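You operate a simulated robot arm through the tools that you are given. There is no shell and no other tool. Be economical: measure what you need, move in short steps, check, and stop when the job is done.

You are at the controls of a simulated robot arm. One attempt, no reset.

TASK
Push the orange bin into the yellow outline and wipe both wet patches.
Fine: one patch is under the bin; use the green sponge and put it back; pull the yellow lever open and turn the teal clamp plate's dial to off.

It is judged by the outcome, as a careful person would: the job done as asked, and still so three seconds after it is handed in. It fails if anything else is knocked over, pushed out of place, dropped, spilled or broken.

THE ROBOT
A 6-joint arm with a two-finger parallel gripper, fixed in place. Base frame: the origin is at the foot of the arm, x ahead of it, y to its left, z up; the work surface is at about z = 820. Lengths are in mm, angles in degrees, forces in N, time in s.
With the tool pointing down near the work surface it reaches from about 240 to 640 mm from the base axis. Its first joint turns from -66.0 to 66.0 degrees. Payload 2.7 kg.
The TCP is the grasp point between the finger pads, 23 mm short of the fingertips. In the tool frame z runs along the fingers and y along their closing line. Largest opening 94 mm; finger width 38, thickness 10; the body of the gripper, 54 by 96 mm, starts 39 mm behind the TCP.
Orientation is told as [roll, pitch, yaw] about the base's x, y, z axes, in that order, counted from this pose: with the fingers straight down and closing along the base's y, the tool's x points along the base's -x, its y along +y and its z along -z.

THE INTERFACE
- The arm moves only by the tool arm_command. Its arguments are lists of equal length, an entry for each row: "slide": the shift along the tool's x, y, z in mm, a list of three; "delta_rot": the turn, a rotation vector about the tool's x, y, z in degrees, a list of three; "gripper": the closure, from 0 (fully open) to 1 (shut). In form: {"slide": [[dx, dy, dz], ...], "delta_rot": [[wx, wy, wz], ...], "gripper": [gripper, ...]}. A call has 1 to 12 rows; each row is the pose to reach, as a shift and turn from the pose commanded when the call began, along the tool's axes at that moment. Rows are played at 5 a second. More than 50 mm and 8.6 degrees between two rows, or a gripper value outside its range, and nothing of the call is played. A pose out of reach is approached as far as the arm can. The call stops where the force on the tool passes 40 N (or 10 N more than at its start, if that is more) or the arm is blocked; 0.2 s more then pass. The fingers move at their own pace (about 45 mm/s each) and stop on an object; they squeeze with about 30 N. The grip force told is the motor's: it shows also when the fingers shut on nothing. Time passes only in rows, and 0.2 s behind the last, so rows that repeat a pose let the fingers close. It gives the time, the measured TCP pose, the force on the tool (base axes), the opening and the grip force at its end, in the units of the frame above (readings bear some noise).
- Cameras (640 x 400 px; columns grow to the right, rows downward): "scene" is fixed at [67.6, -424.5, 1412.1]; the picture's right is [0.85, -0.53, 0.00], its down [-0.25, -0.41, -0.88] and it looks along [0.46, 0.74, -0.48] (base axes); focal length 334 px, centre (320, 200). "wrist" rides on the gripper at [-39, 0, -44] in the tool frame; the picture's right is [0.00, -1.00, 0.00], its down [0.97, 0.00, -0.24] and it looks along [0.24, 0.00, 0.97] (tool axes); focal length 218 px, centre (320, 200). There is no depth. A picture from a camera that has moved, and an enlarged one, comes with that camera's place and axes in the base frame and with its lens.
- snapshot(camera): a new picture of that camera. No time passes.
- close_up(camera, box): a new picture of the part [left, top, right, bottom] of that camera's present view, enlarged. No time passes.
- finish_job(): hands the job in; it is judged then, once.

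Go step by step. Nothing tells you positions but the pictures and the camera data: compare them with the known pose of the tool, close in by small moves and look again before you grip or let go. The budget is 120 turns and 84 pictures, counting those below and the enlarged ones. Unless the task says otherwise, let go and move clear before handing in, and close with one line.

The tools are called after ">>>" by a JSON object that holds its "name" and its "arguments". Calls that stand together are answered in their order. arm_command: Moves the arm, as the interface text tells. Its arguments: {"type":"object","properties":{"slide":{"type":"array","items":{"type":"array","items":{"type":"number"}}},"delta_rot":{"type":"array","items":{"type":"array","items":{"type":"number"}}},"gripper":{"type":"array","items":{"type":"number"}}},"required":["slide","delta_rot","gripper"]} The other tools are called the same way: snapshot (camera) takes a picture; close_up (camera, box) takes an enlarged picture of a part of a camera's view; finish_job () hands the job in.

At the start:

```text
clock: 0.0
tool_pos: [417.0, -116.2, 1196.0]
tcp_rot: [-0.1, 0.0, 0.0]
force: [-0.4, 0.1, 0.0]
width: 94.0
grip_force: 0.1
```

scene: 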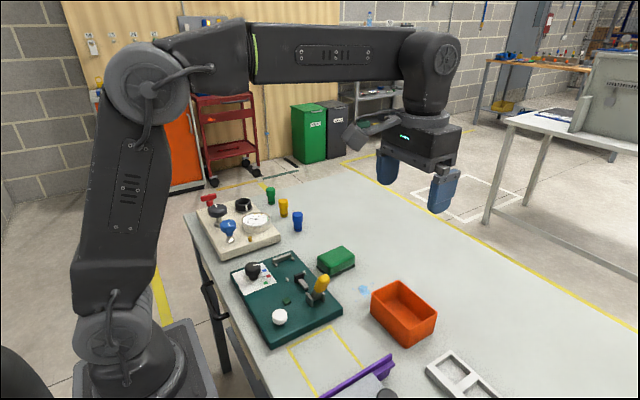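
wrist: 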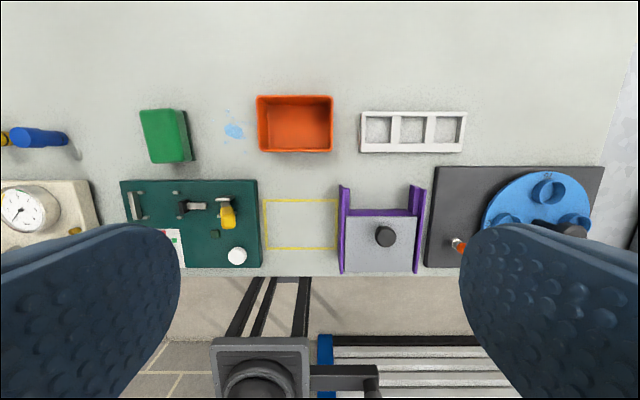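

I see the orange bin around (495,-70), the yellow outline nearer the base around (300,-79), and the green sponge around (490,70). The green board carries the lever and dial. I'll enlarge these first.

>>> {"name": "close_up", "arguments": {"camera": "wrist", "box": [100, 80, 350, 280]}}

>>> {"name": "close_up", "arguments": {"camera": "scene", "box": [220, 230, 380, 350]}}

>>> {"name": "close_up", "arguments": {"camera": "scene", "box": [280, 240, 500, 400]}}

```text
2.00 times, centred on (225, 180) of wrist
camera zoom: at [455.5, -114.8, 1239.5], right [0.0, -1.0, 0.0], down [-0.97, 0.0, 0.24], along [-0.24, 0.0, -0.97], focal length 436 px, centre (510, 240)
```

zoom: 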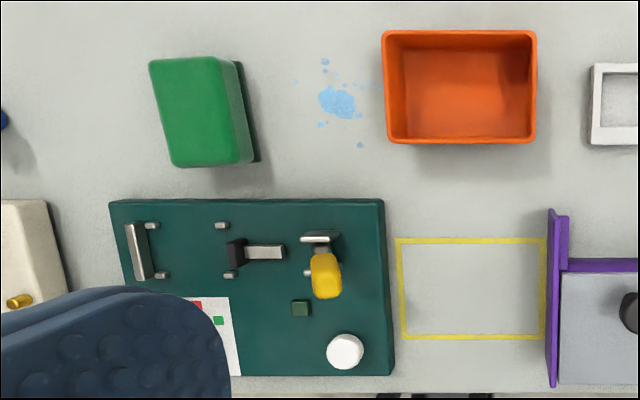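

```text
3.33 times, centred on (300, 290) of scene
camera zoom: at [67.6, -424.5, 1412.1], right [0.85, -0.53, 0.0], down [-0.25, -0.41, -0.88], along [0.46, 0.74, -0.48], focal length 1113 px, centre (387, -100)
```

zoom: 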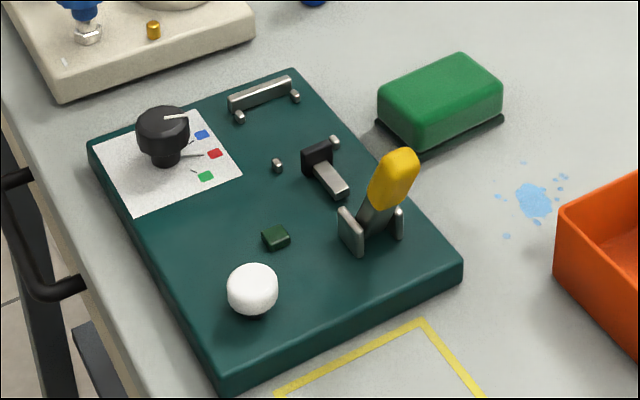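

```text
2.50 times, centred on (390, 320) of scene
camera zoom: at [67.6, -424.5, 1412.1], right [0.85, -0.53, 0.0], down [-0.25, -0.41, -0.88], along [0.46, 0.74, -0.48], focal length 834 px, centre (145, -100)
```

zoom: 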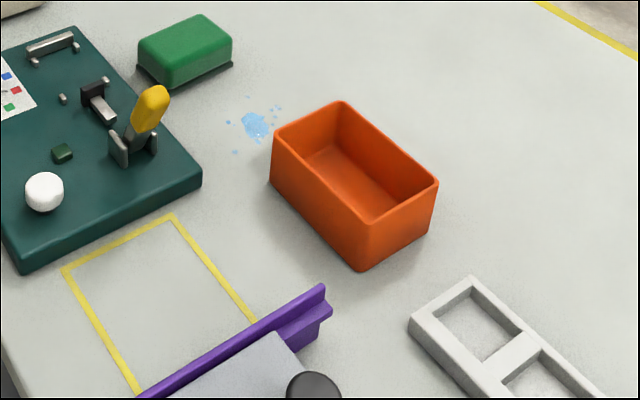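

The lever stands up on the teal plate and a black dial sits on a printed card. I'll move over the plate for a closer look.

>>> {"name": "arm_command", "arguments": {"slide": [[15, 33, 18], [29, 66, 36], [44, 100, 55], [58, 133, 73], [73, 166, 91], [88, 200, 110], [102, 233, 128], [117, 266, 146]], "delta_rot": [[0, 0, 0], [0, 0, 0], [0, 0, 0], [0, 0, 0], [0, 0, 0], [0, 0, 0], [0, 0, 0], [0, 0, 0]], "gripper": [0, 0, 0, 0, 0, 0, 0, 0]}}

>>> {"name": "snapshot", "arguments": {"camera": "wrist"}}

```text
clock: 1.8
tool_pos: [301.0, 151.1, 1048.7]
tcp_rot: [0.0, 0.0, -0.2]
force: [-0.3, 0.7, 0.2]
width: 94.1
grip_force: 0.0
```

```text
78 pictures are left
camera wrist: at [339.2, 152.1, 1092.2], right [0.0, -1.0, 0.0], down [-0.97, 0.0, 0.24], along [-0.24, 0.0, -0.97], focal length 218 px, centre (320, 200)
```

wrist: 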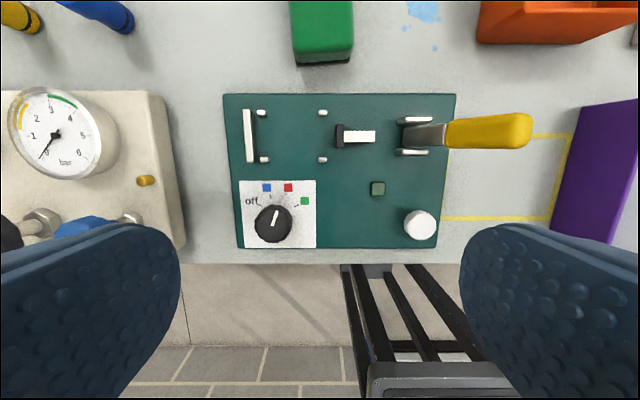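

>>> {"name": "close_up", "arguments": {"camera": "wrist", "box": [230, 165, 330, 255]}}

>>> {"name": "close_up", "arguments": {"camera": "wrist", "box": [220, 80, 540, 260]}}

>>> {"name": "close_up", "arguments": {"camera": "scene", "box": [230, 240, 350, 315]}}

```text
4.44 times, centred on (280, 210) of wrist
camera zoom: at [339.2, 152.1, 1092.2], right [0.0, -1.0, 0.0], down [-0.97, 0.0, 0.24], along [-0.24, 0.0, -0.97], focal length 970 px, centre (498, 156)
```

zoom: 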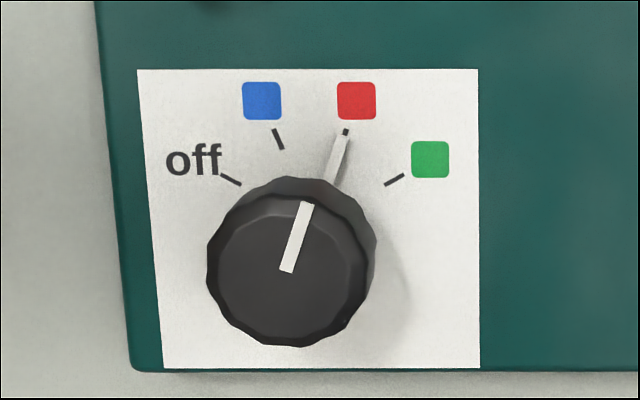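

```text
2.00 times, centred on (380, 170) of wrist
camera zoom: at [339.2, 152.1, 1092.2], right [0.0, -1.0, 0.0], down [-0.97, 0.0, 0.24], along [-0.24, 0.0, -0.97], focal length 436 px, centre (200, 260)
```

zoom: 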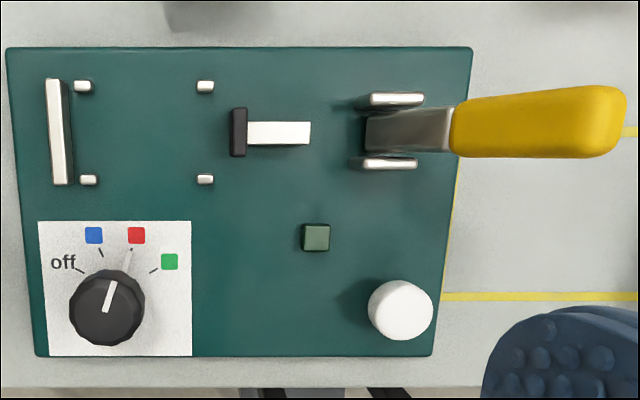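

```text
5.33 times, centred on (290, 278) of scene
camera zoom: at [67.6, -424.5, 1412.1], right [0.85, -0.53, 0.0], down [-0.25, -0.41, -0.88], along [0.46, 0.74, -0.48], focal length 1780 px, centre (480, -213)
```

zoom: 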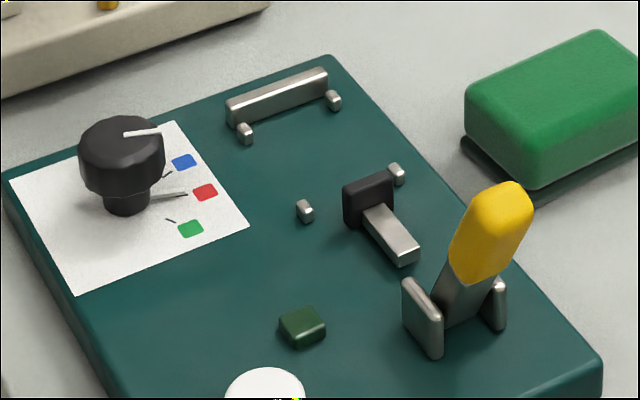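

The dial points to red, with "off" 80° counter-clockwise seen from above, and its centre is around (260,202) with its top near z 871. I'll move above it, pre-turned 40° clockwise.

>>> {"name": "arm_command", "arguments": {"slide": [[8, 10, 20], [16, 20, 40], [24, 30, 60], [32, 40, 80], [41, 51, 110]], "delta_rot": [[0, 0, 8], [0, 0, 16], [0, 0, 24], [0, 0, 32], [0, 0, 40]], "gripper": [0.1, 0.2, 0.3, 0.35, 0.35]}}

>>> {"name": "snapshot", "arguments": {"camera": "wrist"}}

>>> {"name": "snapshot", "arguments": {"camera": "scene"}}

```text
clock: 3.0
tool_pos: [257.9, 201.0, 938.9]
tcp_rot: [0.0, -0.2, -40.2]
force: [-0.7, -1.0, 0.3]
width: 60.7
grip_force: 0.0
```

```text
74 pictures are left
camera wrist: at [287.3, 177.2, 983.2], right [-0.65, -0.76, 0.0], down [-0.74, 0.63, 0.24], along [-0.18, 0.15, -0.97], focal length 218 px, centre (320, 200)
```

wrist: 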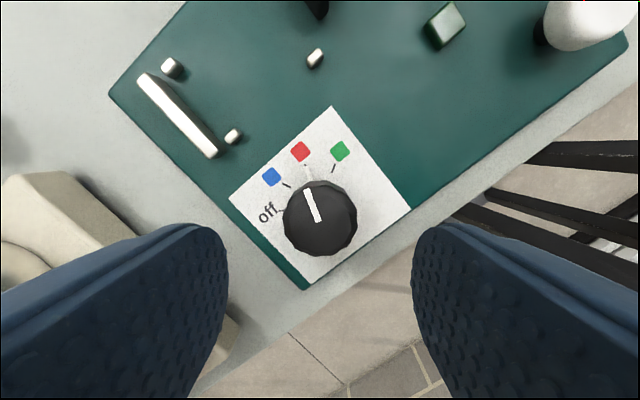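

```text
73 pictures are left
```

scene: 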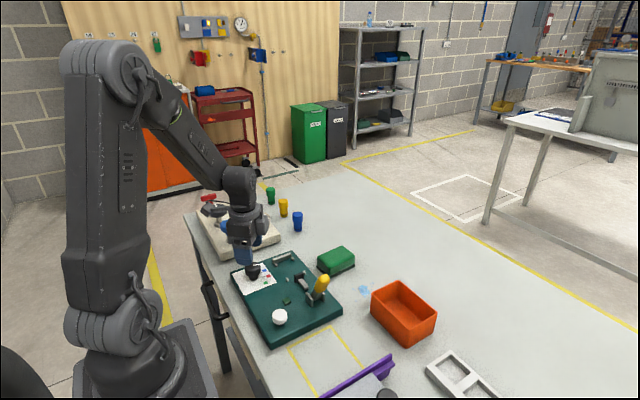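

The knob is centred between the fingers, so I'll lower to z≈880 and close on it.

>>> {"name": "arm_command", "arguments": {"slide": [[0, 0, 30], [0, 0, 59], [0, 0, 59], [0, 0, 59], [0, 0, 59]], "delta_rot": [[0, 0, 0], [0, 0, 0], [0, 0, 0], [0, 0, 0], [0, 0, 0]], "gripper": [0.35, 0.35, 0.7, 0.7, 0.7]}}

>>> {"name": "snapshot", "arguments": {"camera": "wrist"}}

```text
clock: 4.2
tool_pos: [260.5, 199.7, 878.3]
tcp_rot: [-0.1, 0.0, -40.1]
force: [-1.1, -1.7, -6.6]
width: 37.5
grip_force: 45.0
```

```text
72 pictures are left
camera wrist: at [288.4, 176.4, 922.4], right [-0.64, -0.77, 0.0], down [-0.74, 0.63, 0.24], along [-0.19, 0.15, -0.97], focal length 218 px, centre (320, 200)
```

wrist: 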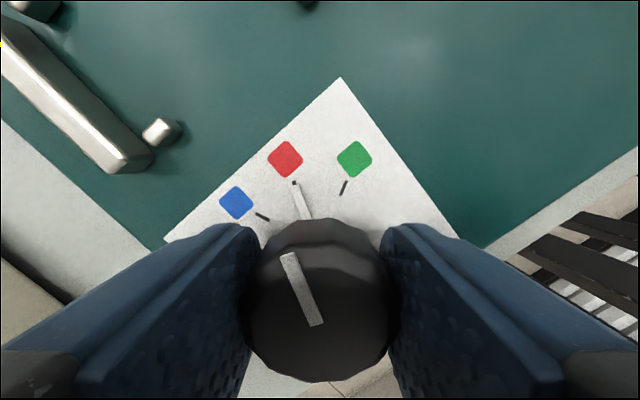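

The knob is gripped (37.5 mm). I'll turn it 80° counter-clockwise.

>>> {"name": "arm_command", "arguments": {"slide": [[0, 0, 0], [0, 0, 0], [0, 0, 0], [0, 0, 0], [0, 0, 0], [0, 0, 0], [0, 0, 0], [0, 0, 0], [0, 0, 0], [0, 0, 0], [0, 0, 0]], "delta_rot": [[0, 0, -8], [0, 0, -16], [0, 0, -24], [0, 0, -32], [0, 0, -40], [0, 0, -48], [0, 0, -56], [0, 0, -64], [0, 0, -72], [0, 0, -80], [0, 0, -80]], "gripper": [0.7, 0.7, 0.7, 0.7, 0.7, 0.7, 0.7, 0.7, 0.7, 0.7, 0.7]}}

>>> {"name": "snapshot", "arguments": {"camera": "wrist"}}

```text
clock: 6.6
tool_pos: [260.6, 199.5, 880.7]
tcp_rot: [-0.1, 0.4, 40.1]
force: [0.3, -12.3, -27.7]
width: 37.6
grip_force: 45.6
```

```text
71 pictures are left
camera wrist: at [288.5, 226.1, 923.3], right [0.64, -0.77, 0.0], down [-0.74, -0.62, 0.24], along [-0.19, -0.16, -0.97], focal length 218 px, centre (320, 200)
```

wrist: 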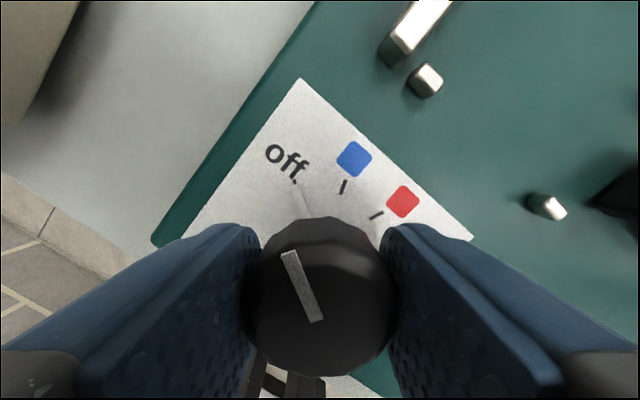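

The pointer is on the "off" mark. I'll open, rise straight up and check.

>>> {"name": "arm_command", "arguments": {"slide": [[0, 0, 0], [0, 0, 0], [0, 0, -30], [0, 0, -70], [0, 0, -110]], "delta_rot": [[0, 0, 0], [0, 0, 0], [0, 0, 0], [0, 0, 0], [0, 0, 0]], "gripper": [0.35, 0.35, 0.35, 0.35, 0.35]}}

>>> {"name": "snapshot", "arguments": {"camera": "wrist"}}

```text
clock: 7.8
tool_pos: [259.7, 202.1, 992.2]
tcp_rot: [0.0, 0.0, 40.0]
force: [0.3, -0.2, -0.2]
width: 61.0
grip_force: 0.0
```

```text
70 pictures are left
camera wrist: at [288.2, 228.6, 1034.5], right [0.64, -0.77, 0.0], down [-0.74, -0.62, 0.24], along [-0.18, -0.16, -0.97], focal length 218 px, centre (320, 200)
```

wrist: 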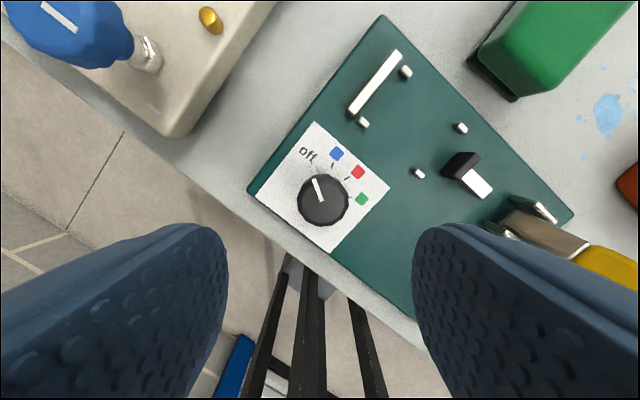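

The dial is on off and the knob is released. I'll move back to yaw 0 above the lever to locate it.

>>> {"name": "arm_command", "arguments": {"slide": [[7, -30, -25], [14, -60, -50], [22, -90, -70], [29, -121, -88], [36, -152, -88]], "delta_rot": [[0, 0, 8], [0, 0, 16], [0, 0, 24], [0, 0, 32], [0, 0, 40]], "gripper": [0.35, 0.2, 0, 0, 0]}}

>>> {"name": "snapshot", "arguments": {"camera": "wrist"}}

>>> {"name": "close_up", "arguments": {"camera": "scene", "box": [230, 240, 350, 350]}}

```text
clock: 9.0
tool_pos: [330.2, 59.8, 1077.4]
tcp_rot: [0.1, 0.0, 0.0]
force: [-0.7, -0.6, -0.3]
width: 93.8
grip_force: 0.1
```

```text
69 pictures are left
camera wrist: at [368.7, 61.2, 1119.9], right [0.0, -1.0, 0.0], down [-0.97, 0.0, 0.24], along [-0.24, 0.0, -0.97], focal length 218 px, centre (320, 200)
```

wrist: 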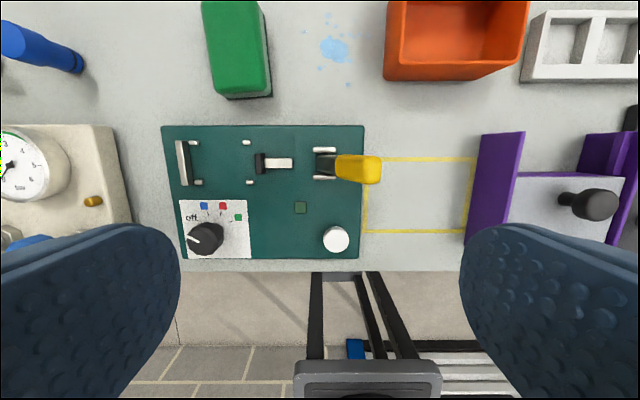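

```text
3.64 times, centred on (290, 295) of scene
camera zoom: at [67.6, -424.5, 1412.1], right [0.85, -0.53, 0.0], down [-0.25, -0.41, -0.88], along [0.46, 0.74, -0.48], focal length 1214 px, centre (429, -146)
```

zoom: 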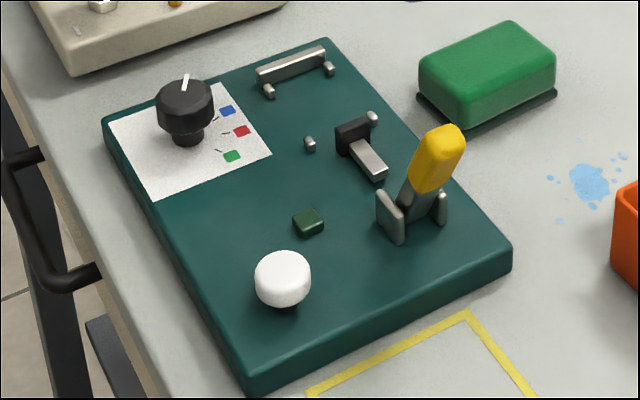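

The lever handle tip is at about (350,14,944), leaning toward -y from its pivot at y≈50. I'll lower with open fingers straddling it, then nudge.

>>> {"name": "arm_command", "arguments": {"slide": [[-10, -20, 30], [-20, -38, 60], [-20, -38, 90], [-20, -38, 120], [-20, -38, 148]], "delta_rot": [[0, 0, 0], [0, 0, 0], [0, 0, 0], [0, 0, 0], [0, 0, 0]], "gripper": [0, 0, 0, 0, 0]}}

>>> {"name": "snapshot", "arguments": {"camera": "wrist"}}

>>> {"name": "close_up", "arguments": {"camera": "scene", "box": [230, 220, 390, 340]}}

```text
clock: 10.2
tool_pos: [350.1, 23.4, 929.3]
tcp_rot: [-0.2, 0.0, 0.0]
force: [-0.3, 0.8, 0.3]
width: 93.9
grip_force: 0.0
```

```text
67 pictures are left
camera wrist: at [387.7, 24.4, 972.7], right [0.0, -1.0, 0.0], down [-0.97, 0.0, 0.24], along [-0.24, 0.0, -0.97], focal length 218 px, centre (320, 200)
```

wrist: 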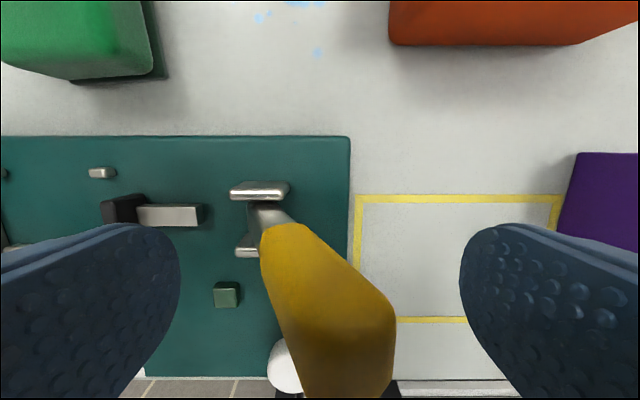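

```text
3.33 times, centred on (310, 280) of scene
camera zoom: at [67.6, -424.5, 1412.1], right [0.85, -0.53, 0.0], down [-0.25, -0.41, -0.88], along [0.46, 0.74, -0.48], focal length 1113 px, centre (353, -67)
```

zoom: 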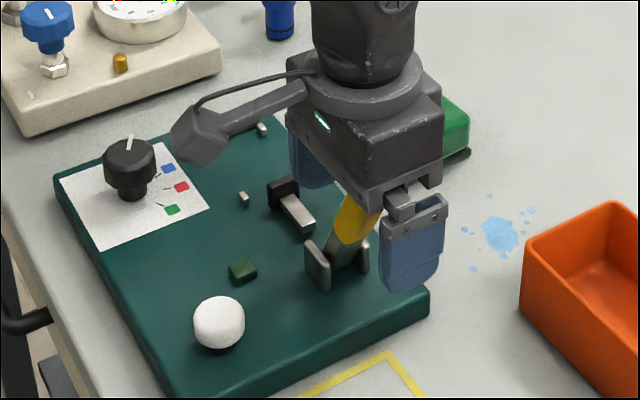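

Test push toward -y: contact is expected after about 30 mm.

>>> {"name": "arm_command", "arguments": {"slide": [[0, -12, 0], [0, -24, 0], [0, -32, 0], [0, -40, 0], [0, -46, 0]], "delta_rot": [[0, 0, 0], [0, 0, 0], [0, 0, 0], [0, 0, 0], [0, 0, 0]], "gripper": [0, 0, 0, 0, 0]}}

>>> {"name": "close_up", "arguments": {"camera": "scene", "box": [230, 220, 390, 340]}}

```text
clock: 11.1
tool_pos: [350.8, -3.9, 932.5]
tcp_rot: [0.5, -0.2, -0.1]
force: [-1.2, 11.3, 2.1]
width: 94.0
grip_force: 0.2
stopped in row 4: the force on the tool passed its limit (the readings are from after the stop); the commanded pose is now the measured one
```

```text
3.33 times, centred on (310, 280) of scene
camera zoom: at [67.5, -424.2, 1412.2], right [0.85, -0.53, 0.0], down [-0.25, -0.41, -0.88], along [0.46, 0.74, -0.48], focal length 1113 px, centre (353, -67)
```

zoom: 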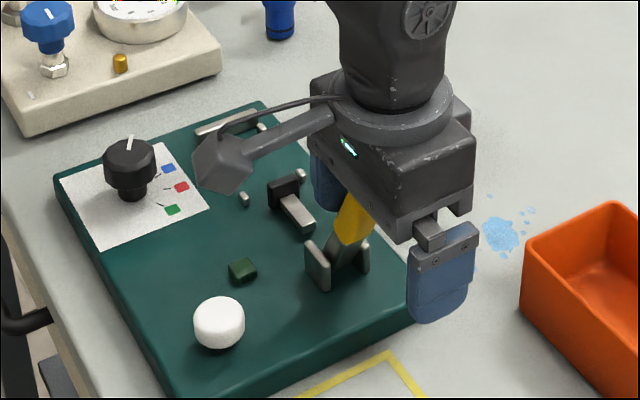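

It's blocked toward -y, so that is the closed stop. I'll try the other direction, toward +y.

>>> {"name": "arm_command", "arguments": {"slide": [[0, 15, 0], [0, 30, 0], [0, 42, 0], [0, 52, 0], [0, 60, 0], [0, 68, 0], [0, 76, 0], [0, 84, 0]], "delta_rot": [[0, 0, 0], [0, 0, 0], [0, 0, 0], [0, 0, 0], [0, 0, 0], [0, 0, 0], [0, 0, 0], [0, 0, 0]], "gripper": [0, 0, 0, 0, 0, 0, 0, 0]}}

>>> {"name": "close_up", "arguments": {"camera": "scene", "box": [230, 220, 390, 340]}}

>>> {"name": "snapshot", "arguments": {"camera": "wrist"}}

```text
clock: 12.9
tool_pos: [349.6, 77.5, 932.1]
tcp_rot: [0.4, -0.1, -0.1]
force: [0.6, -1.0, 0.4]
width: 93.9
grip_force: 0.1
```

```text
3.33 times, centred on (310, 280) of scene
camera zoom: at [67.6, -424.5, 1412.1], right [0.85, -0.53, 0.0], down [-0.25, -0.41, -0.88], along [0.46, 0.74, -0.48], focal length 1113 px, centre (353, -67)
```

zoom: 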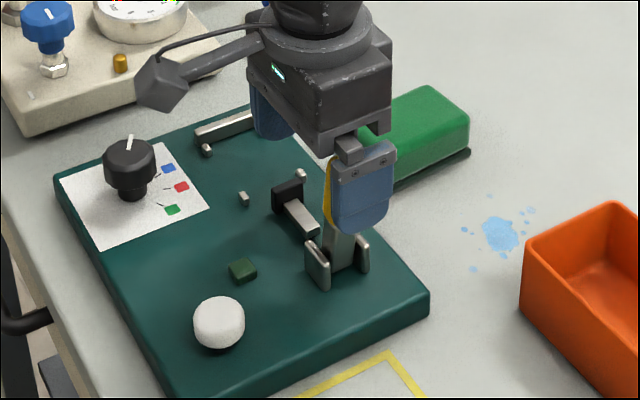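

```text
63 pictures are left
camera wrist: at [387.7, 78.7, 974.9], right [0.0, -1.0, -0.01], down [-0.97, 0.0, 0.24], along [-0.24, 0.01, -0.97], focal length 218 px, centre (320, 200)
```

wrist: 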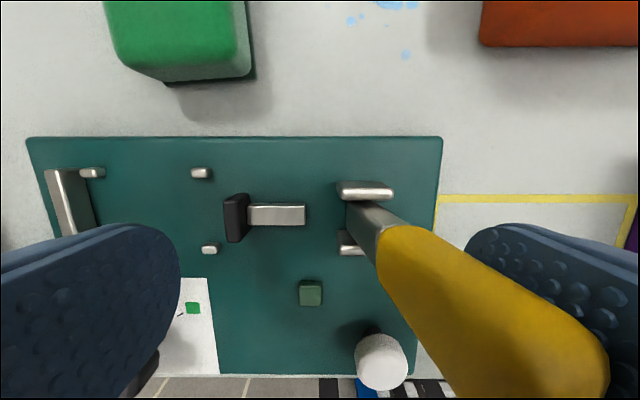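

The lever swings freely toward +y. I'll continue following it, dropping slightly.

>>> {"name": "arm_command", "arguments": {"slide": [[0, 10, 0], [0, 20, 0], [0, 30, 0], [0, 40, 0], [0, 50, 4], [0, 60, 8], [0, 70, 14]], "delta_rot": [[0, 0, 0], [0, 0, 0], [0, 0, 0], [0, 0, 0], [0, 0, 0], [0, 0, 0], [0, 0, 0]], "gripper": [0, 0, 0, 0, 0, 0, 0]}}

>>> {"name": "close_up", "arguments": {"camera": "scene", "box": [230, 220, 390, 340]}}

>>> {"name": "snapshot", "arguments": {"camera": "wrist"}}

```text
clock: 14.0
tool_pos: [351.6, 114.8, 932.4]
tcp_rot: [-0.3, 0.3, 0.0]
force: [0.3, -9.6, 4.6]
width: 93.8
grip_force: 0.0
stopped in row 5: the force on the tool passed its limit (the readings are from after the stop); the commanded pose is now the measured one
```

```text
3.33 times, centred on (310, 280) of scene
camera zoom: at [67.6, -424.8, 1412.0], right [0.85, -0.53, 0.0], down [-0.25, -0.41, -0.88], along [0.46, 0.74, -0.48], focal length 1113 px, centre (353, -67)
```

zoom: 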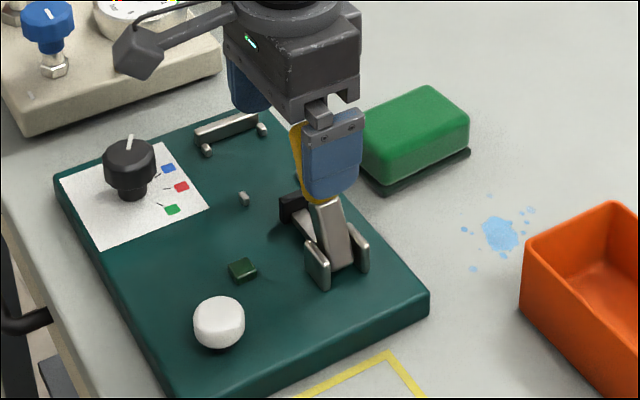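

```text
61 pictures are left
camera wrist: at [388.3, 116.1, 974.4], right [0.0, -1.0, 0.01], down [-0.97, 0.0, 0.24], along [-0.24, -0.01, -0.97], focal length 218 px, centre (320, 200)
```

wrist: 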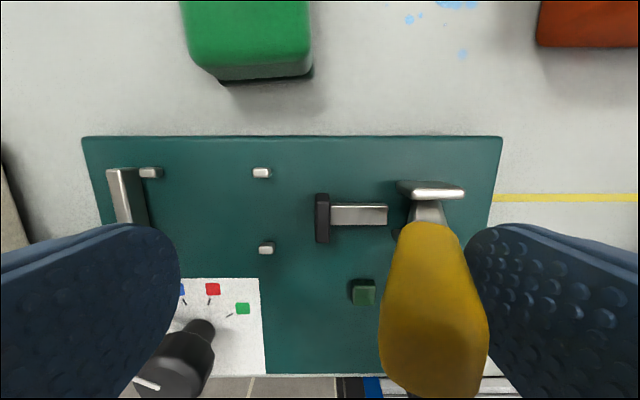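

The pad has retracted and the lever meets a stop on the +y side, which is open. I'll push once more to confirm it's seated, then back off and look.

>>> {"name": "arm_command", "arguments": {"slide": [[0, 3, 0], [0, 6, 0], [0, 9, 0], [0, 12, 0], [0, 12, 0]], "delta_rot": [[0, 0, 0], [0, 0, 0], [0, 0, 0], [0, 0, 0], [0, 0, 0]], "gripper": [0, 0, 0, 0, 0]}}

>>> {"name": "arm_command", "arguments": {"slide": [[0, -10, 0], [0, -20, -15], [0, -25, -40], [0, -25, -80], [0, -25, -120]], "delta_rot": [[0, 0, 0], [0, 0, 0], [0, 0, 0], [0, 0, 0], [0, 0, 0]], "gripper": [0, 0, 0, 0, 0]}}

>>> {"name": "close_up", "arguments": {"camera": "scene", "box": [230, 220, 390, 340]}}

>>> {"name": "snapshot", "arguments": {"camera": "wrist"}}

```text
clock: 14.5
tool_pos: [350.0, 116.1, 930.7]
tcp_rot: [-0.8, 0.4, -0.2]
force: [0.6, -9.7, 2.2]
width: 94.0
grip_force: 0.1
stopped in row 2: the force on the tool passed its limit (the readings are from after the stop); the commanded pose is now the measured one
```

```text
clock: 15.7
tool_pos: [351.1, 91.7, 1052.7]
tcp_rot: [-0.7, 0.4, 0.0]
force: [-0.2, 0.9, 0.2]
width: 93.9
grip_force: 0.0
```

```text
3.33 times, centred on (310, 280) of scene
camera zoom: at [67.6, -424.5, 1412.1], right [0.85, -0.53, 0.0], down [-0.25, -0.41, -0.88], along [0.46, 0.74, -0.48], focal length 1113 px, centre (353, -67)
```

zoom: 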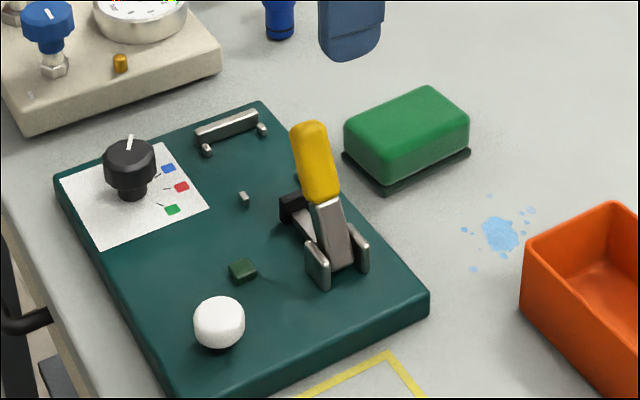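

```text
59 pictures are left
camera wrist: at [389.1, 93.4, 1096.6], right [0.0, -1.0, 0.01], down [-0.97, 0.0, 0.25], along [-0.25, -0.01, -0.97], focal length 218 px, centre (320, 200)
```

wrist: 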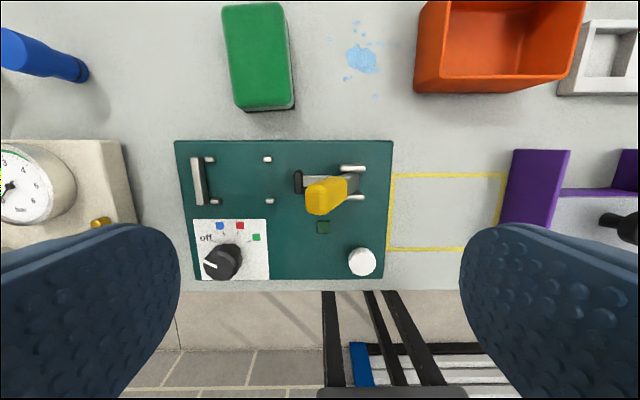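

The lever holds open and the dial is still on off. Next I'll move above the bin to measure it.

>>> {"name": "arm_command", "arguments": {"slide": [[-24, -33, -27], [-48, -66, -27], [-72, -99, -27], [-96, -132, -27], [-119, -164, -27]], "delta_rot": [[0, 0, 0], [0, 0, 0], [-0.7, -0.4, 0], [-0.7, -0.4, 0], [-0.7, -0.4, 0]], "gripper": [0, 0, 0, 0, 0]}}

>>> {"name": "snapshot", "arguments": {"camera": "wrist"}}

```text
clock: 16.9
tool_pos: [471.8, -72.2, 1078.9]
tcp_rot: [0.1, 0.0, 0.0]
force: [0.6, 0.4, 0.4]
width: 94.2
grip_force: 0.1
```

```text
58 pictures are left
camera wrist: at [509.1, -72.1, 1122.5], right [0.0, -1.0, 0.0], down [-0.97, 0.0, 0.24], along [-0.24, 0.0, -0.97], focal length 218 px, centre (320, 200)
```

wrist: 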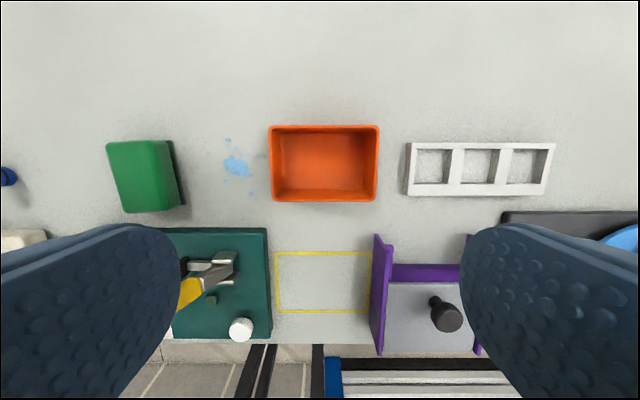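

>>> {"name": "close_up", "arguments": {"camera": "wrist", "box": [210, 110, 410, 235]}}

>>> {"name": "close_up", "arguments": {"camera": "wrist", "box": [250, 225, 410, 325]}}

```text
3.20 times, centred on (310, 172) of wrist
camera zoom: at [509.1, -72.1, 1122.5], right [0.0, -1.0, 0.0], down [-0.97, 0.0, 0.24], along [-0.24, 0.0, -0.97], focal length 698 px, centre (352, 288)
```

zoom: 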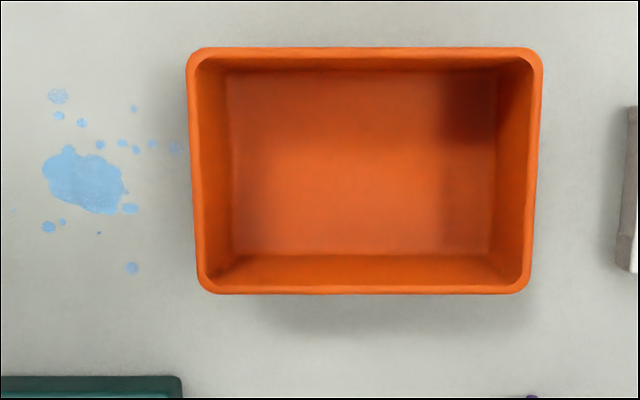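

```text
4.00 times, centred on (330, 275) of wrist
camera zoom: at [509.1, -72.1, 1122.5], right [0.0, -1.0, 0.0], down [-0.97, 0.0, 0.24], along [-0.24, 0.0, -0.97], focal length 873 px, centre (280, -100)
```

zoom: 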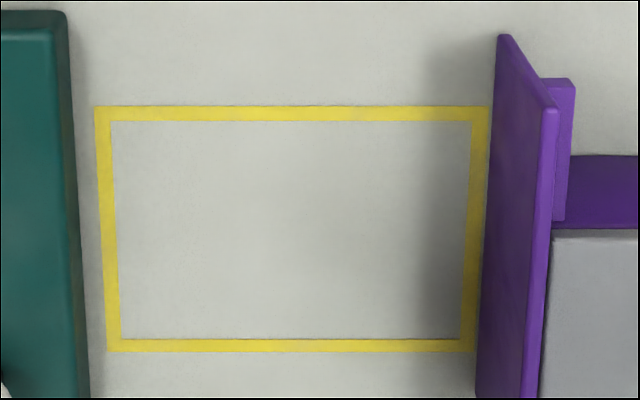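

The outline is centred at about (299,-76). The bin rim spans x 448–531 and y -17 to -135, centred on y -76 with its top near z 880, so it needs a straight push of about -191 mm in x. I'll go behind it with the fingers open.

>>> {"name": "arm_command", "arguments": {"slide": [[-26, -1, 20], [-52, -2, 40], [-78, -3, 60], [-104, -4, 90], [-104, -4, 130], [-104, -4, 175], [-104, -4, 222]], "delta_rot": [[0, 0, 0], [0, 0, 0], [0, 0, 0], [0, 0, 0], [0, 0, 0], [0, 0, 0], [0, 0, 0]], "gripper": [0, 0, 0, 0, 0, 0, 0]}}

>>> {"name": "snapshot", "arguments": {"camera": "scene"}}

```text
clock: 18.5
tool_pos: [574.3, -73.8, 857.3]
tcp_rot: [0.0, 0.0, -0.1]
force: [-0.3, -0.1, 0.6]
width: 94.0
grip_force: 0.2
```

```text
55 pictures are left
```

scene: 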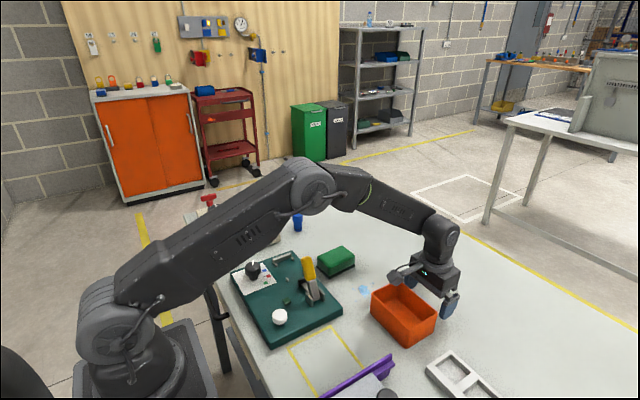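

I'm positioned behind the bin. I'll push toward -x in small rows, stopping short to check.

>>> {"name": "arm_command", "arguments": {"slide": [[10, -2, 0], [20, -2, 0], [30, -2, 0], [42, -2, 0], [56, -2, 0], [70, -2, 0], [84, -2, 0], [98, -2, 0], [112, -2, 0], [126, -2, 0], [140, -2, 0], [150, -2, 0]], "delta_rot": [[0, 0, 0], [0, 0, 0], [0, 0, 0], [0, 0, 0], [0, 0, 0], [0, 0, 0], [0, 0, 0], [0, 0, 0], [0, 0, 0], [0, 0, 0], [0, 0, 0], [0, 0, 0]], "gripper": [0, 0, 0, 0, 0, 0, 0, 0, 0, 0, 0, 0]}}

>>> {"name": "snapshot", "arguments": {"camera": "scene"}}

>>> {"name": "snapshot", "arguments": {"camera": "wrist"}}

```text
clock: 21.1
tool_pos: [423.2, -76.9, 856.7]
tcp_rot: [0.0, -0.1, -0.1]
force: [0.2, 0.1, 0.8]
width: 93.8
grip_force: 0.1
```

```text
54 pictures are left
```

scene: 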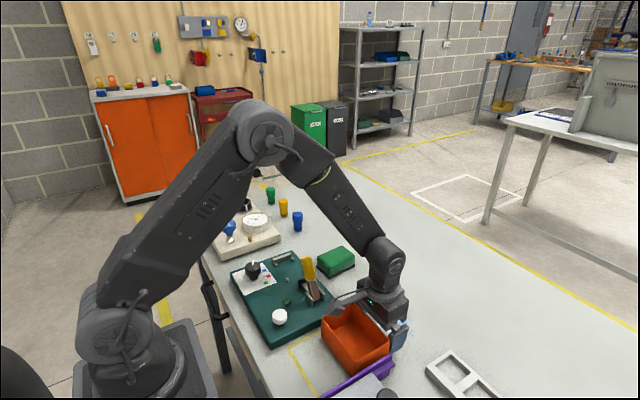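

```text
53 pictures are left
camera wrist: at [460.8, -76.0, 900.2], right [0.0, -1.0, 0.0], down [-0.97, 0.0, 0.24], along [-0.24, 0.0, -0.97], focal length 218 px, centre (320, 200)
```

wrist: 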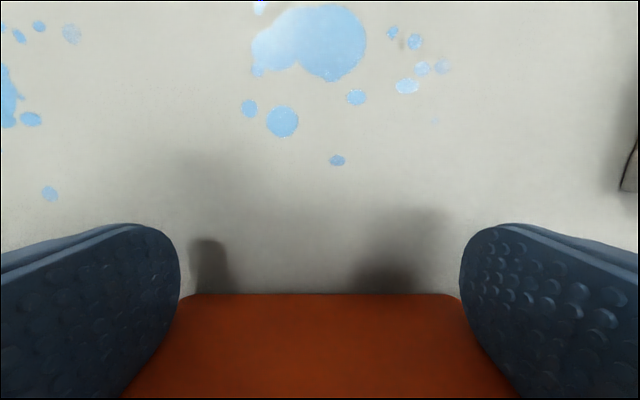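

The bin slides straight and the hidden patch is exposed at about (491,-76). Next is the remaining ~64 mm.

>>> {"name": "arm_command", "arguments": {"slide": [[10, 0, 0], [20, 0, 0], [30, 0, 0], [40, 0, 0], [50, 0, 0], [57, 0, 0], [63, 0, 0], [63, 0, 0]], "delta_rot": [[0, 0, 0], [0, 0, 0], [0, 0, 0], [0, 0, 0], [0, 0, 0], [0, 0, 0], [0, 0, 0], [0, 0, 0]], "gripper": [0, 0, 0, 0, 0, 0, 0, 0]}}

>>> {"name": "arm_command", "arguments": {"slide": [[-20, 0, 0], [-40, 0, 0], [-40, 0, -45], [-40, 0, -90], [-40, 0, -135], [-40, 0, -180], [-40, 0, -220]], "delta_rot": [[0, 0, 0], [0, 0, 0], [0, 0, 0], [0, 0, 0], [0, 0, 0], [0, 0, 0], [0, 0, 0]], "gripper": [0, 0, 0, 0, 0, 0, 0]}}

>>> {"name": "snapshot", "arguments": {"camera": "wrist"}}

>>> {"name": "close_up", "arguments": {"camera": "scene", "box": [240, 280, 432, 400]}}

```text
clock: 22.9
tool_pos: [360.7, -75.2, 858.2]
tcp_rot: [0.0, 0.0, 0.0]
force: [0.7, 0.8, 0.0]
width: 94.2
grip_force: 0.1
```

```text
clock: 24.5
tool_pos: [401.1, -79.3, 1077.8]
tcp_rot: [0.0, 0.1, 0.0]
force: [0.5, -0.5, 0.9]
width: 93.8
grip_force: 0.1
```

```text
52 pictures are left
camera wrist: at [437.8, -77.1, 1120.6], right [0.0, -1.0, 0.0], down [-0.97, 0.0, 0.24], along [-0.24, 0.0, -0.97], focal length 218 px, centre (320, 200)
```

wrist: 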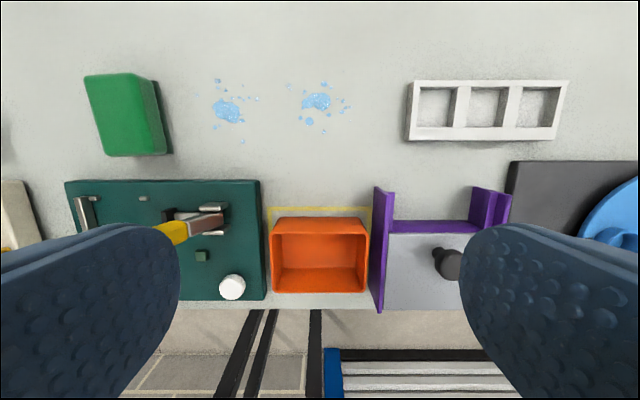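

```text
3.33 times, centred on (336, 340) of scene
camera zoom: at [67.6, -424.5, 1412.1], right [0.85, -0.53, 0.0], down [-0.25, -0.41, -0.88], along [0.46, 0.74, -0.48], focal length 1113 px, centre (267, -267)
```

zoom: 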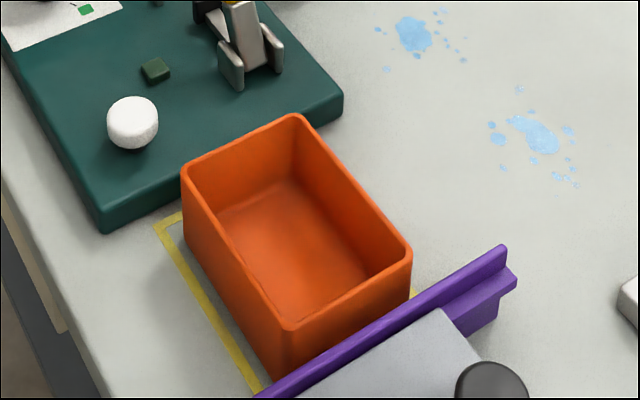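

The bin is nearly in. I'll look from directly above to check its centring.

>>> {"name": "arm_command", "arguments": {"slide": [[40, 0, 0], [80, 0, 0], [120, 0, 0], [120, 0, 0]], "delta_rot": [[0, 0, 0], [0, 0, 0], [0, 0, 0], [0, 0, 0]], "gripper": [0, 0, 0, 0]}}

>>> {"name": "close_up", "arguments": {"camera": "wrist", "box": [240, 100, 400, 200]}}

```text
clock: 25.5
tool_pos: [280.8, -77.1, 1075.7]
tcp_rot: [0.0, -0.1, -0.1]
force: [-0.1, -0.1, -0.2]
width: 94.1
grip_force: 0.0
```

```text
4.00 times, centred on (320, 150) of wrist
camera zoom: at [318.3, -76.4, 1118.7], right [0.0, -1.0, 0.0], down [-0.97, 0.0, 0.24], along [-0.24, 0.0, -0.97], focal length 873 px, centre (320, 400)
```

zoom: 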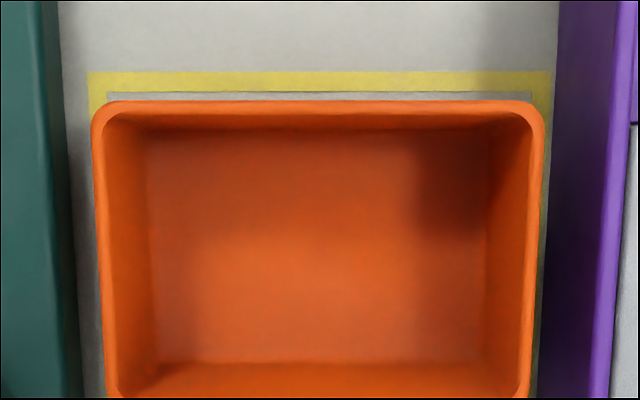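

The bin sits fully inside the outline with even margins. Next is the green sponge, so I'll move above it.

>>> {"name": "arm_command", "arguments": {"slide": [[-28, 25, 0], [-56, 50, 0], [-84, 75, 0], [-112, 100, 10], [-140, 125, 40], [-169, 152, 77]], "delta_rot": [[0, 0, 0], [0, 0, 0], [0, 0, 0], [0, 0, 0], [0, 0, 0], [0, 0, 0]], "gripper": [0, 0, 0, 0, 0, 0]}}

>>> {"name": "snapshot", "arguments": {"camera": "wrist"}}

```text
refused: row 6 steps farther than a row can; nothing moved
```

```text
49 pictures are left
camera wrist: at [318.3, -76.4, 1118.7], right [0.0, -1.0, 0.0], down [-0.97, 0.0, 0.24], along [-0.24, 0.0, -0.97], focal length 218 px, centre (320, 200)
```

wrist: 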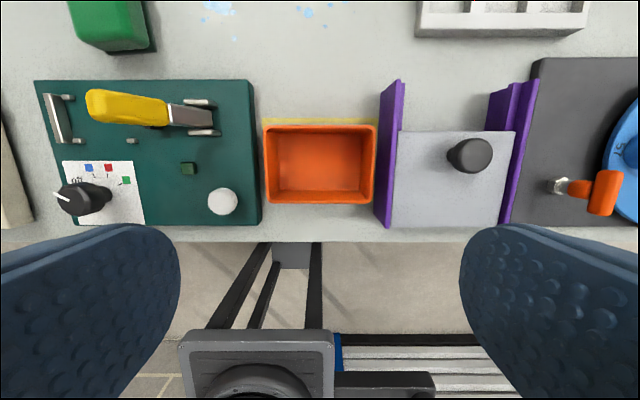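

>>> {"name": "arm_command", "arguments": {"slide": [[-28, 25, 0], [-56, 50, 0], [-84, 75, 0], [-112, 100, 10], [-140, 125, 30], [-160, 143, 50], [-169, 152, 77]], "delta_rot": [[0, 0, 0], [0, 0, 0], [0, 0, 0], [0, 0, 0], [0, 0, 0], [0, 0, 0], [0, 0, 0]], "gripper": [0, 0, 0, 0, 0, 0, 0]}}

>>> {"name": "snapshot", "arguments": {"camera": "wrist"}}

```text
clock: 27.1
tool_pos: [454.0, 73.7, 1000.1]
tcp_rot: [0.0, -0.1, -0.1]
force: [-0.7, 1.1, 0.0]
width: 94.1
grip_force: 0.0
```

```text
48 pictures are left
camera wrist: at [490.9, 75.2, 1043.5], right [0.0, -1.0, 0.0], down [-0.97, 0.0, 0.24], along [-0.24, 0.0, -0.97], focal length 218 px, centre (320, 200)
```

wrist: 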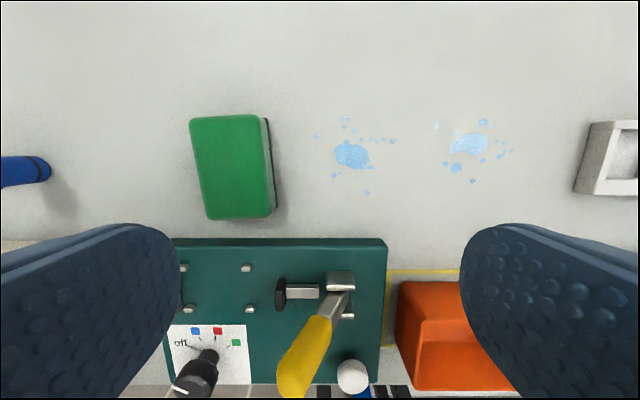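

The sponge sits at about (473,148) on a dark tray, with its long side roughly along x. I'll approach above it for a check.

>>> {"name": "arm_command", "arguments": {"slide": [[-7, 25, 20], [-14, 50, 40], [-20, 73, 65]], "delta_rot": [[0, 0, -1], [0, 0, -2], [0, 0, -3]], "gripper": [0, 0, 0]}}

>>> {"name": "snapshot", "arguments": {"camera": "wrist"}}

>>> {"name": "close_up", "arguments": {"camera": "scene", "box": [280, 200, 440, 320]}}

```text
clock: 27.9
tool_pos: [471.2, 148.2, 936.7]
tcp_rot: [0.2, 0.0, 3.0]
force: [-0.1, -0.2, 0.8]
width: 94.0
grip_force: 0.1
```

```text
47 pictures are left
camera wrist: at [508.6, 150.4, 980.0], right [0.05, -1.0, 0.0], down [-0.97, -0.05, 0.24], along [-0.24, -0.01, -0.97], focal length 218 px, centre (320, 200)
```

wrist: 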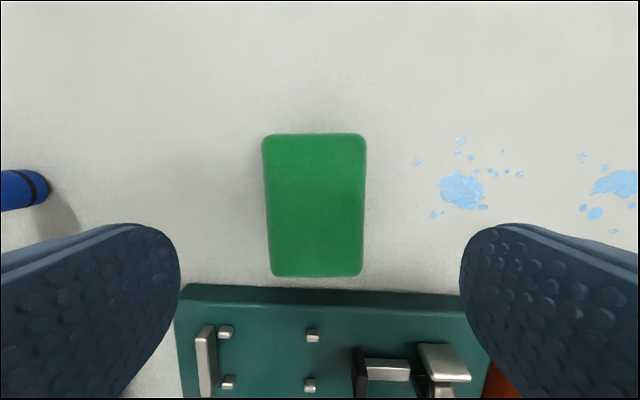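

```text
3.33 times, centred on (360, 260) of scene
camera zoom: at [67.6, -424.5, 1412.1], right [0.85, -0.53, 0.0], down [-0.25, -0.41, -0.88], along [0.46, 0.74, -0.48], focal length 1113 px, centre (187, 0)
```

zoom: 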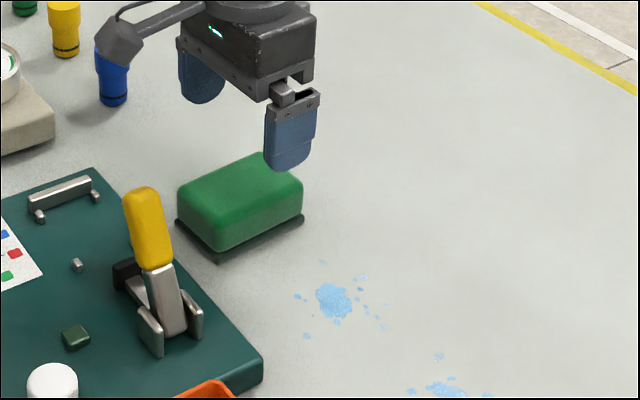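

The sponge is aligned between the open fingers. I'll lower to TCP z≈862 and grip it.

>>> {"name": "arm_command", "arguments": {"slide": [[-1, 2, 30], [-2, 3, 55], [-2, 3, 75], [-2, 3, 75], [-2, 3, 75], [-2, 3, 75], [-2, 3, 75]], "delta_rot": [[0, 0, 0], [0, 0, 0], [0, 0, 0], [0, 0, 0], [0, 0, 0], [0, 0, 0], [0, 0, 0]], "gripper": [0, 0, 0, 0.6, 0.6, 0.6, 0.6]}}

>>> {"name": "snapshot", "arguments": {"camera": "wrist"}}

>>> {"name": "close_up", "arguments": {"camera": "scene", "box": [280, 200, 440, 320]}}

```text
clock: 29.5
tool_pos: [472.0, 150.8, 860.4]
tcp_rot: [-0.1, 0.1, 2.9]
force: [0.0, -0.1, -0.3]
width: 59.0
grip_force: 29.6
```

```text
45 pictures are left
camera wrist: at [509.6, 154.4, 904.9], right [0.05, -1.0, 0.0], down [-0.97, -0.05, 0.24], along [-0.24, -0.01, -0.97], focal length 218 px, centre (320, 200)
```

wrist: 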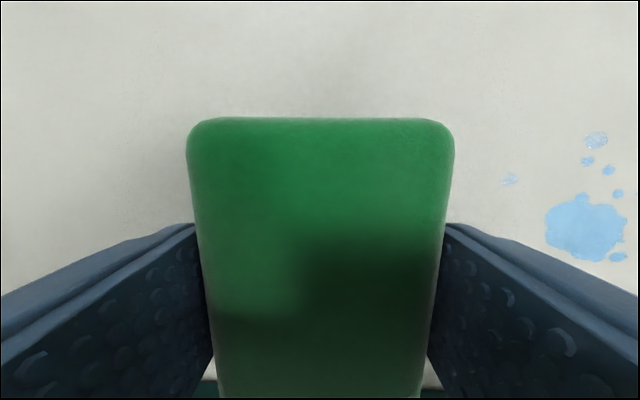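

```text
3.33 times, centred on (360, 260) of scene
camera zoom: at [67.6, -424.5, 1412.1], right [0.85, -0.53, 0.0], down [-0.25, -0.41, -0.88], along [0.46, 0.74, -0.48], focal length 1113 px, centre (187, 0)
```

zoom: 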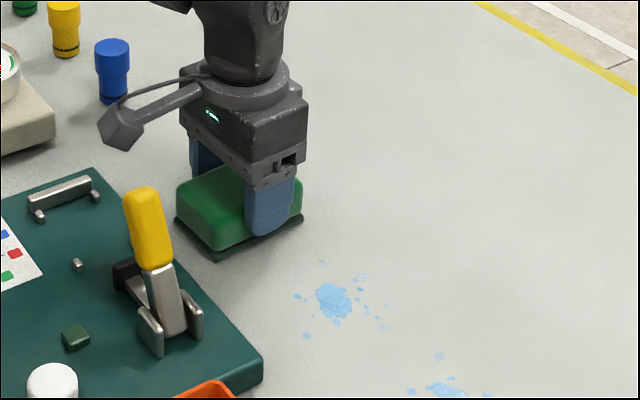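

The sponge is gripped at width 59. I'll lift it, carry it to (484,70) squared to the base, and lower it close to the table.

>>> {"name": "arm_command", "arguments": {"slide": [[0, 0, -20], [0, 0, -40], [-4, -40, -40], [-7.7, -81.5, -40], [-7.7, -81.5, -20], [-7.7, -81.5, -8]], "delta_rot": [[0, 0, 0], [0, 0, 0], [0, 0, 1.5], [0, 0, 3], [0, 0, 3], [0, 0, 3]], "gripper": [0.6, 0.6, 0.6, 0.6, 0.6, 0.6]}}

>>> {"name": "close_up", "arguments": {"camera": "scene", "box": [280, 200, 440, 320]}}

```text
clock: 30.9
tool_pos: [483.7, 70.4, 869.0]
tcp_rot: [0.0, -0.1, -0.2]
force: [-0.3, -0.1, -0.9]
width: 59.1
grip_force: 29.9
```

```text
3.33 times, centred on (360, 260) of scene
camera zoom: at [67.6, -424.5, 1412.1], right [0.85, -0.53, 0.0], down [-0.25, -0.41, -0.88], along [0.46, 0.74, -0.48], focal length 1113 px, centre (187, 0)
```

zoom: 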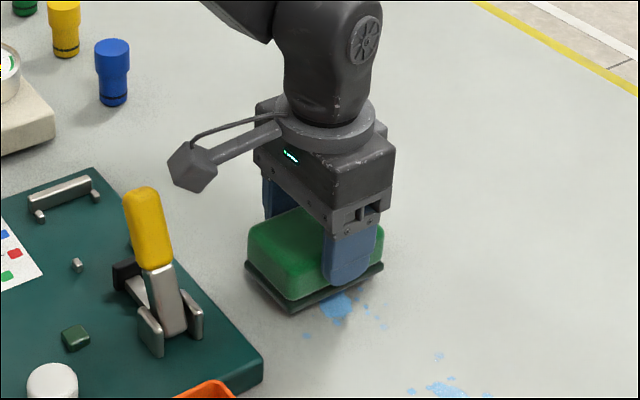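

The dark layer came up with the sponge. I'll take a close look before wiping.

>>> {"name": "close_up", "arguments": {"camera": "scene", "box": [330, 240, 390, 285]}}

>>> {"name": "snapshot", "arguments": {"camera": "wrist"}}

```text
8.89 times, centred on (360, 262) of scene
camera zoom: at [67.6, -424.5, 1412.1], right [0.85, -0.53, 0.0], down [-0.25, -0.41, -0.88], along [0.46, 0.74, -0.48], focal length 2967 px, centre (-36, -356)
```

zoom: 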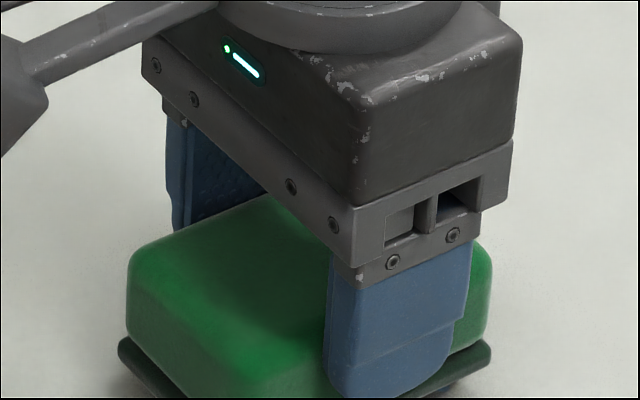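

```text
41 pictures are left
camera wrist: at [522.4, 70.6, 913.3], right [0.0, -1.0, 0.0], down [-0.97, 0.0, 0.24], along [-0.24, 0.0, -0.97], focal length 218 px, centre (320, 200)
```

wrist: 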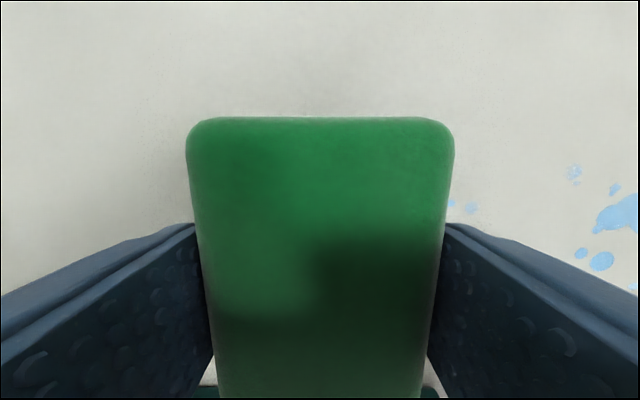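

The dark layer is the sponge's own scouring pad. I'll lower gently to contact.

>>> {"name": "arm_command", "arguments": {"slide": [[0, 0, 4], [0, 0, 8], [0, 0, 10], [0, 0, 11], [0, 0, 11]], "delta_rot": [[0, 0, 0], [0, 0, 0], [0, 0, 0], [0, 0, 0], [0, 0, 0]], "gripper": [0.6, 0.6, 0.6, 0.6, 0.6]}}

```text
clock: 32.1
tool_pos: [485.2, 69.9, 859.4]
tcp_rot: [0.0, -0.4, 0.0]
force: [-9.4, -3.7, 33.7]
width: 59.3
grip_force: 29.2
```

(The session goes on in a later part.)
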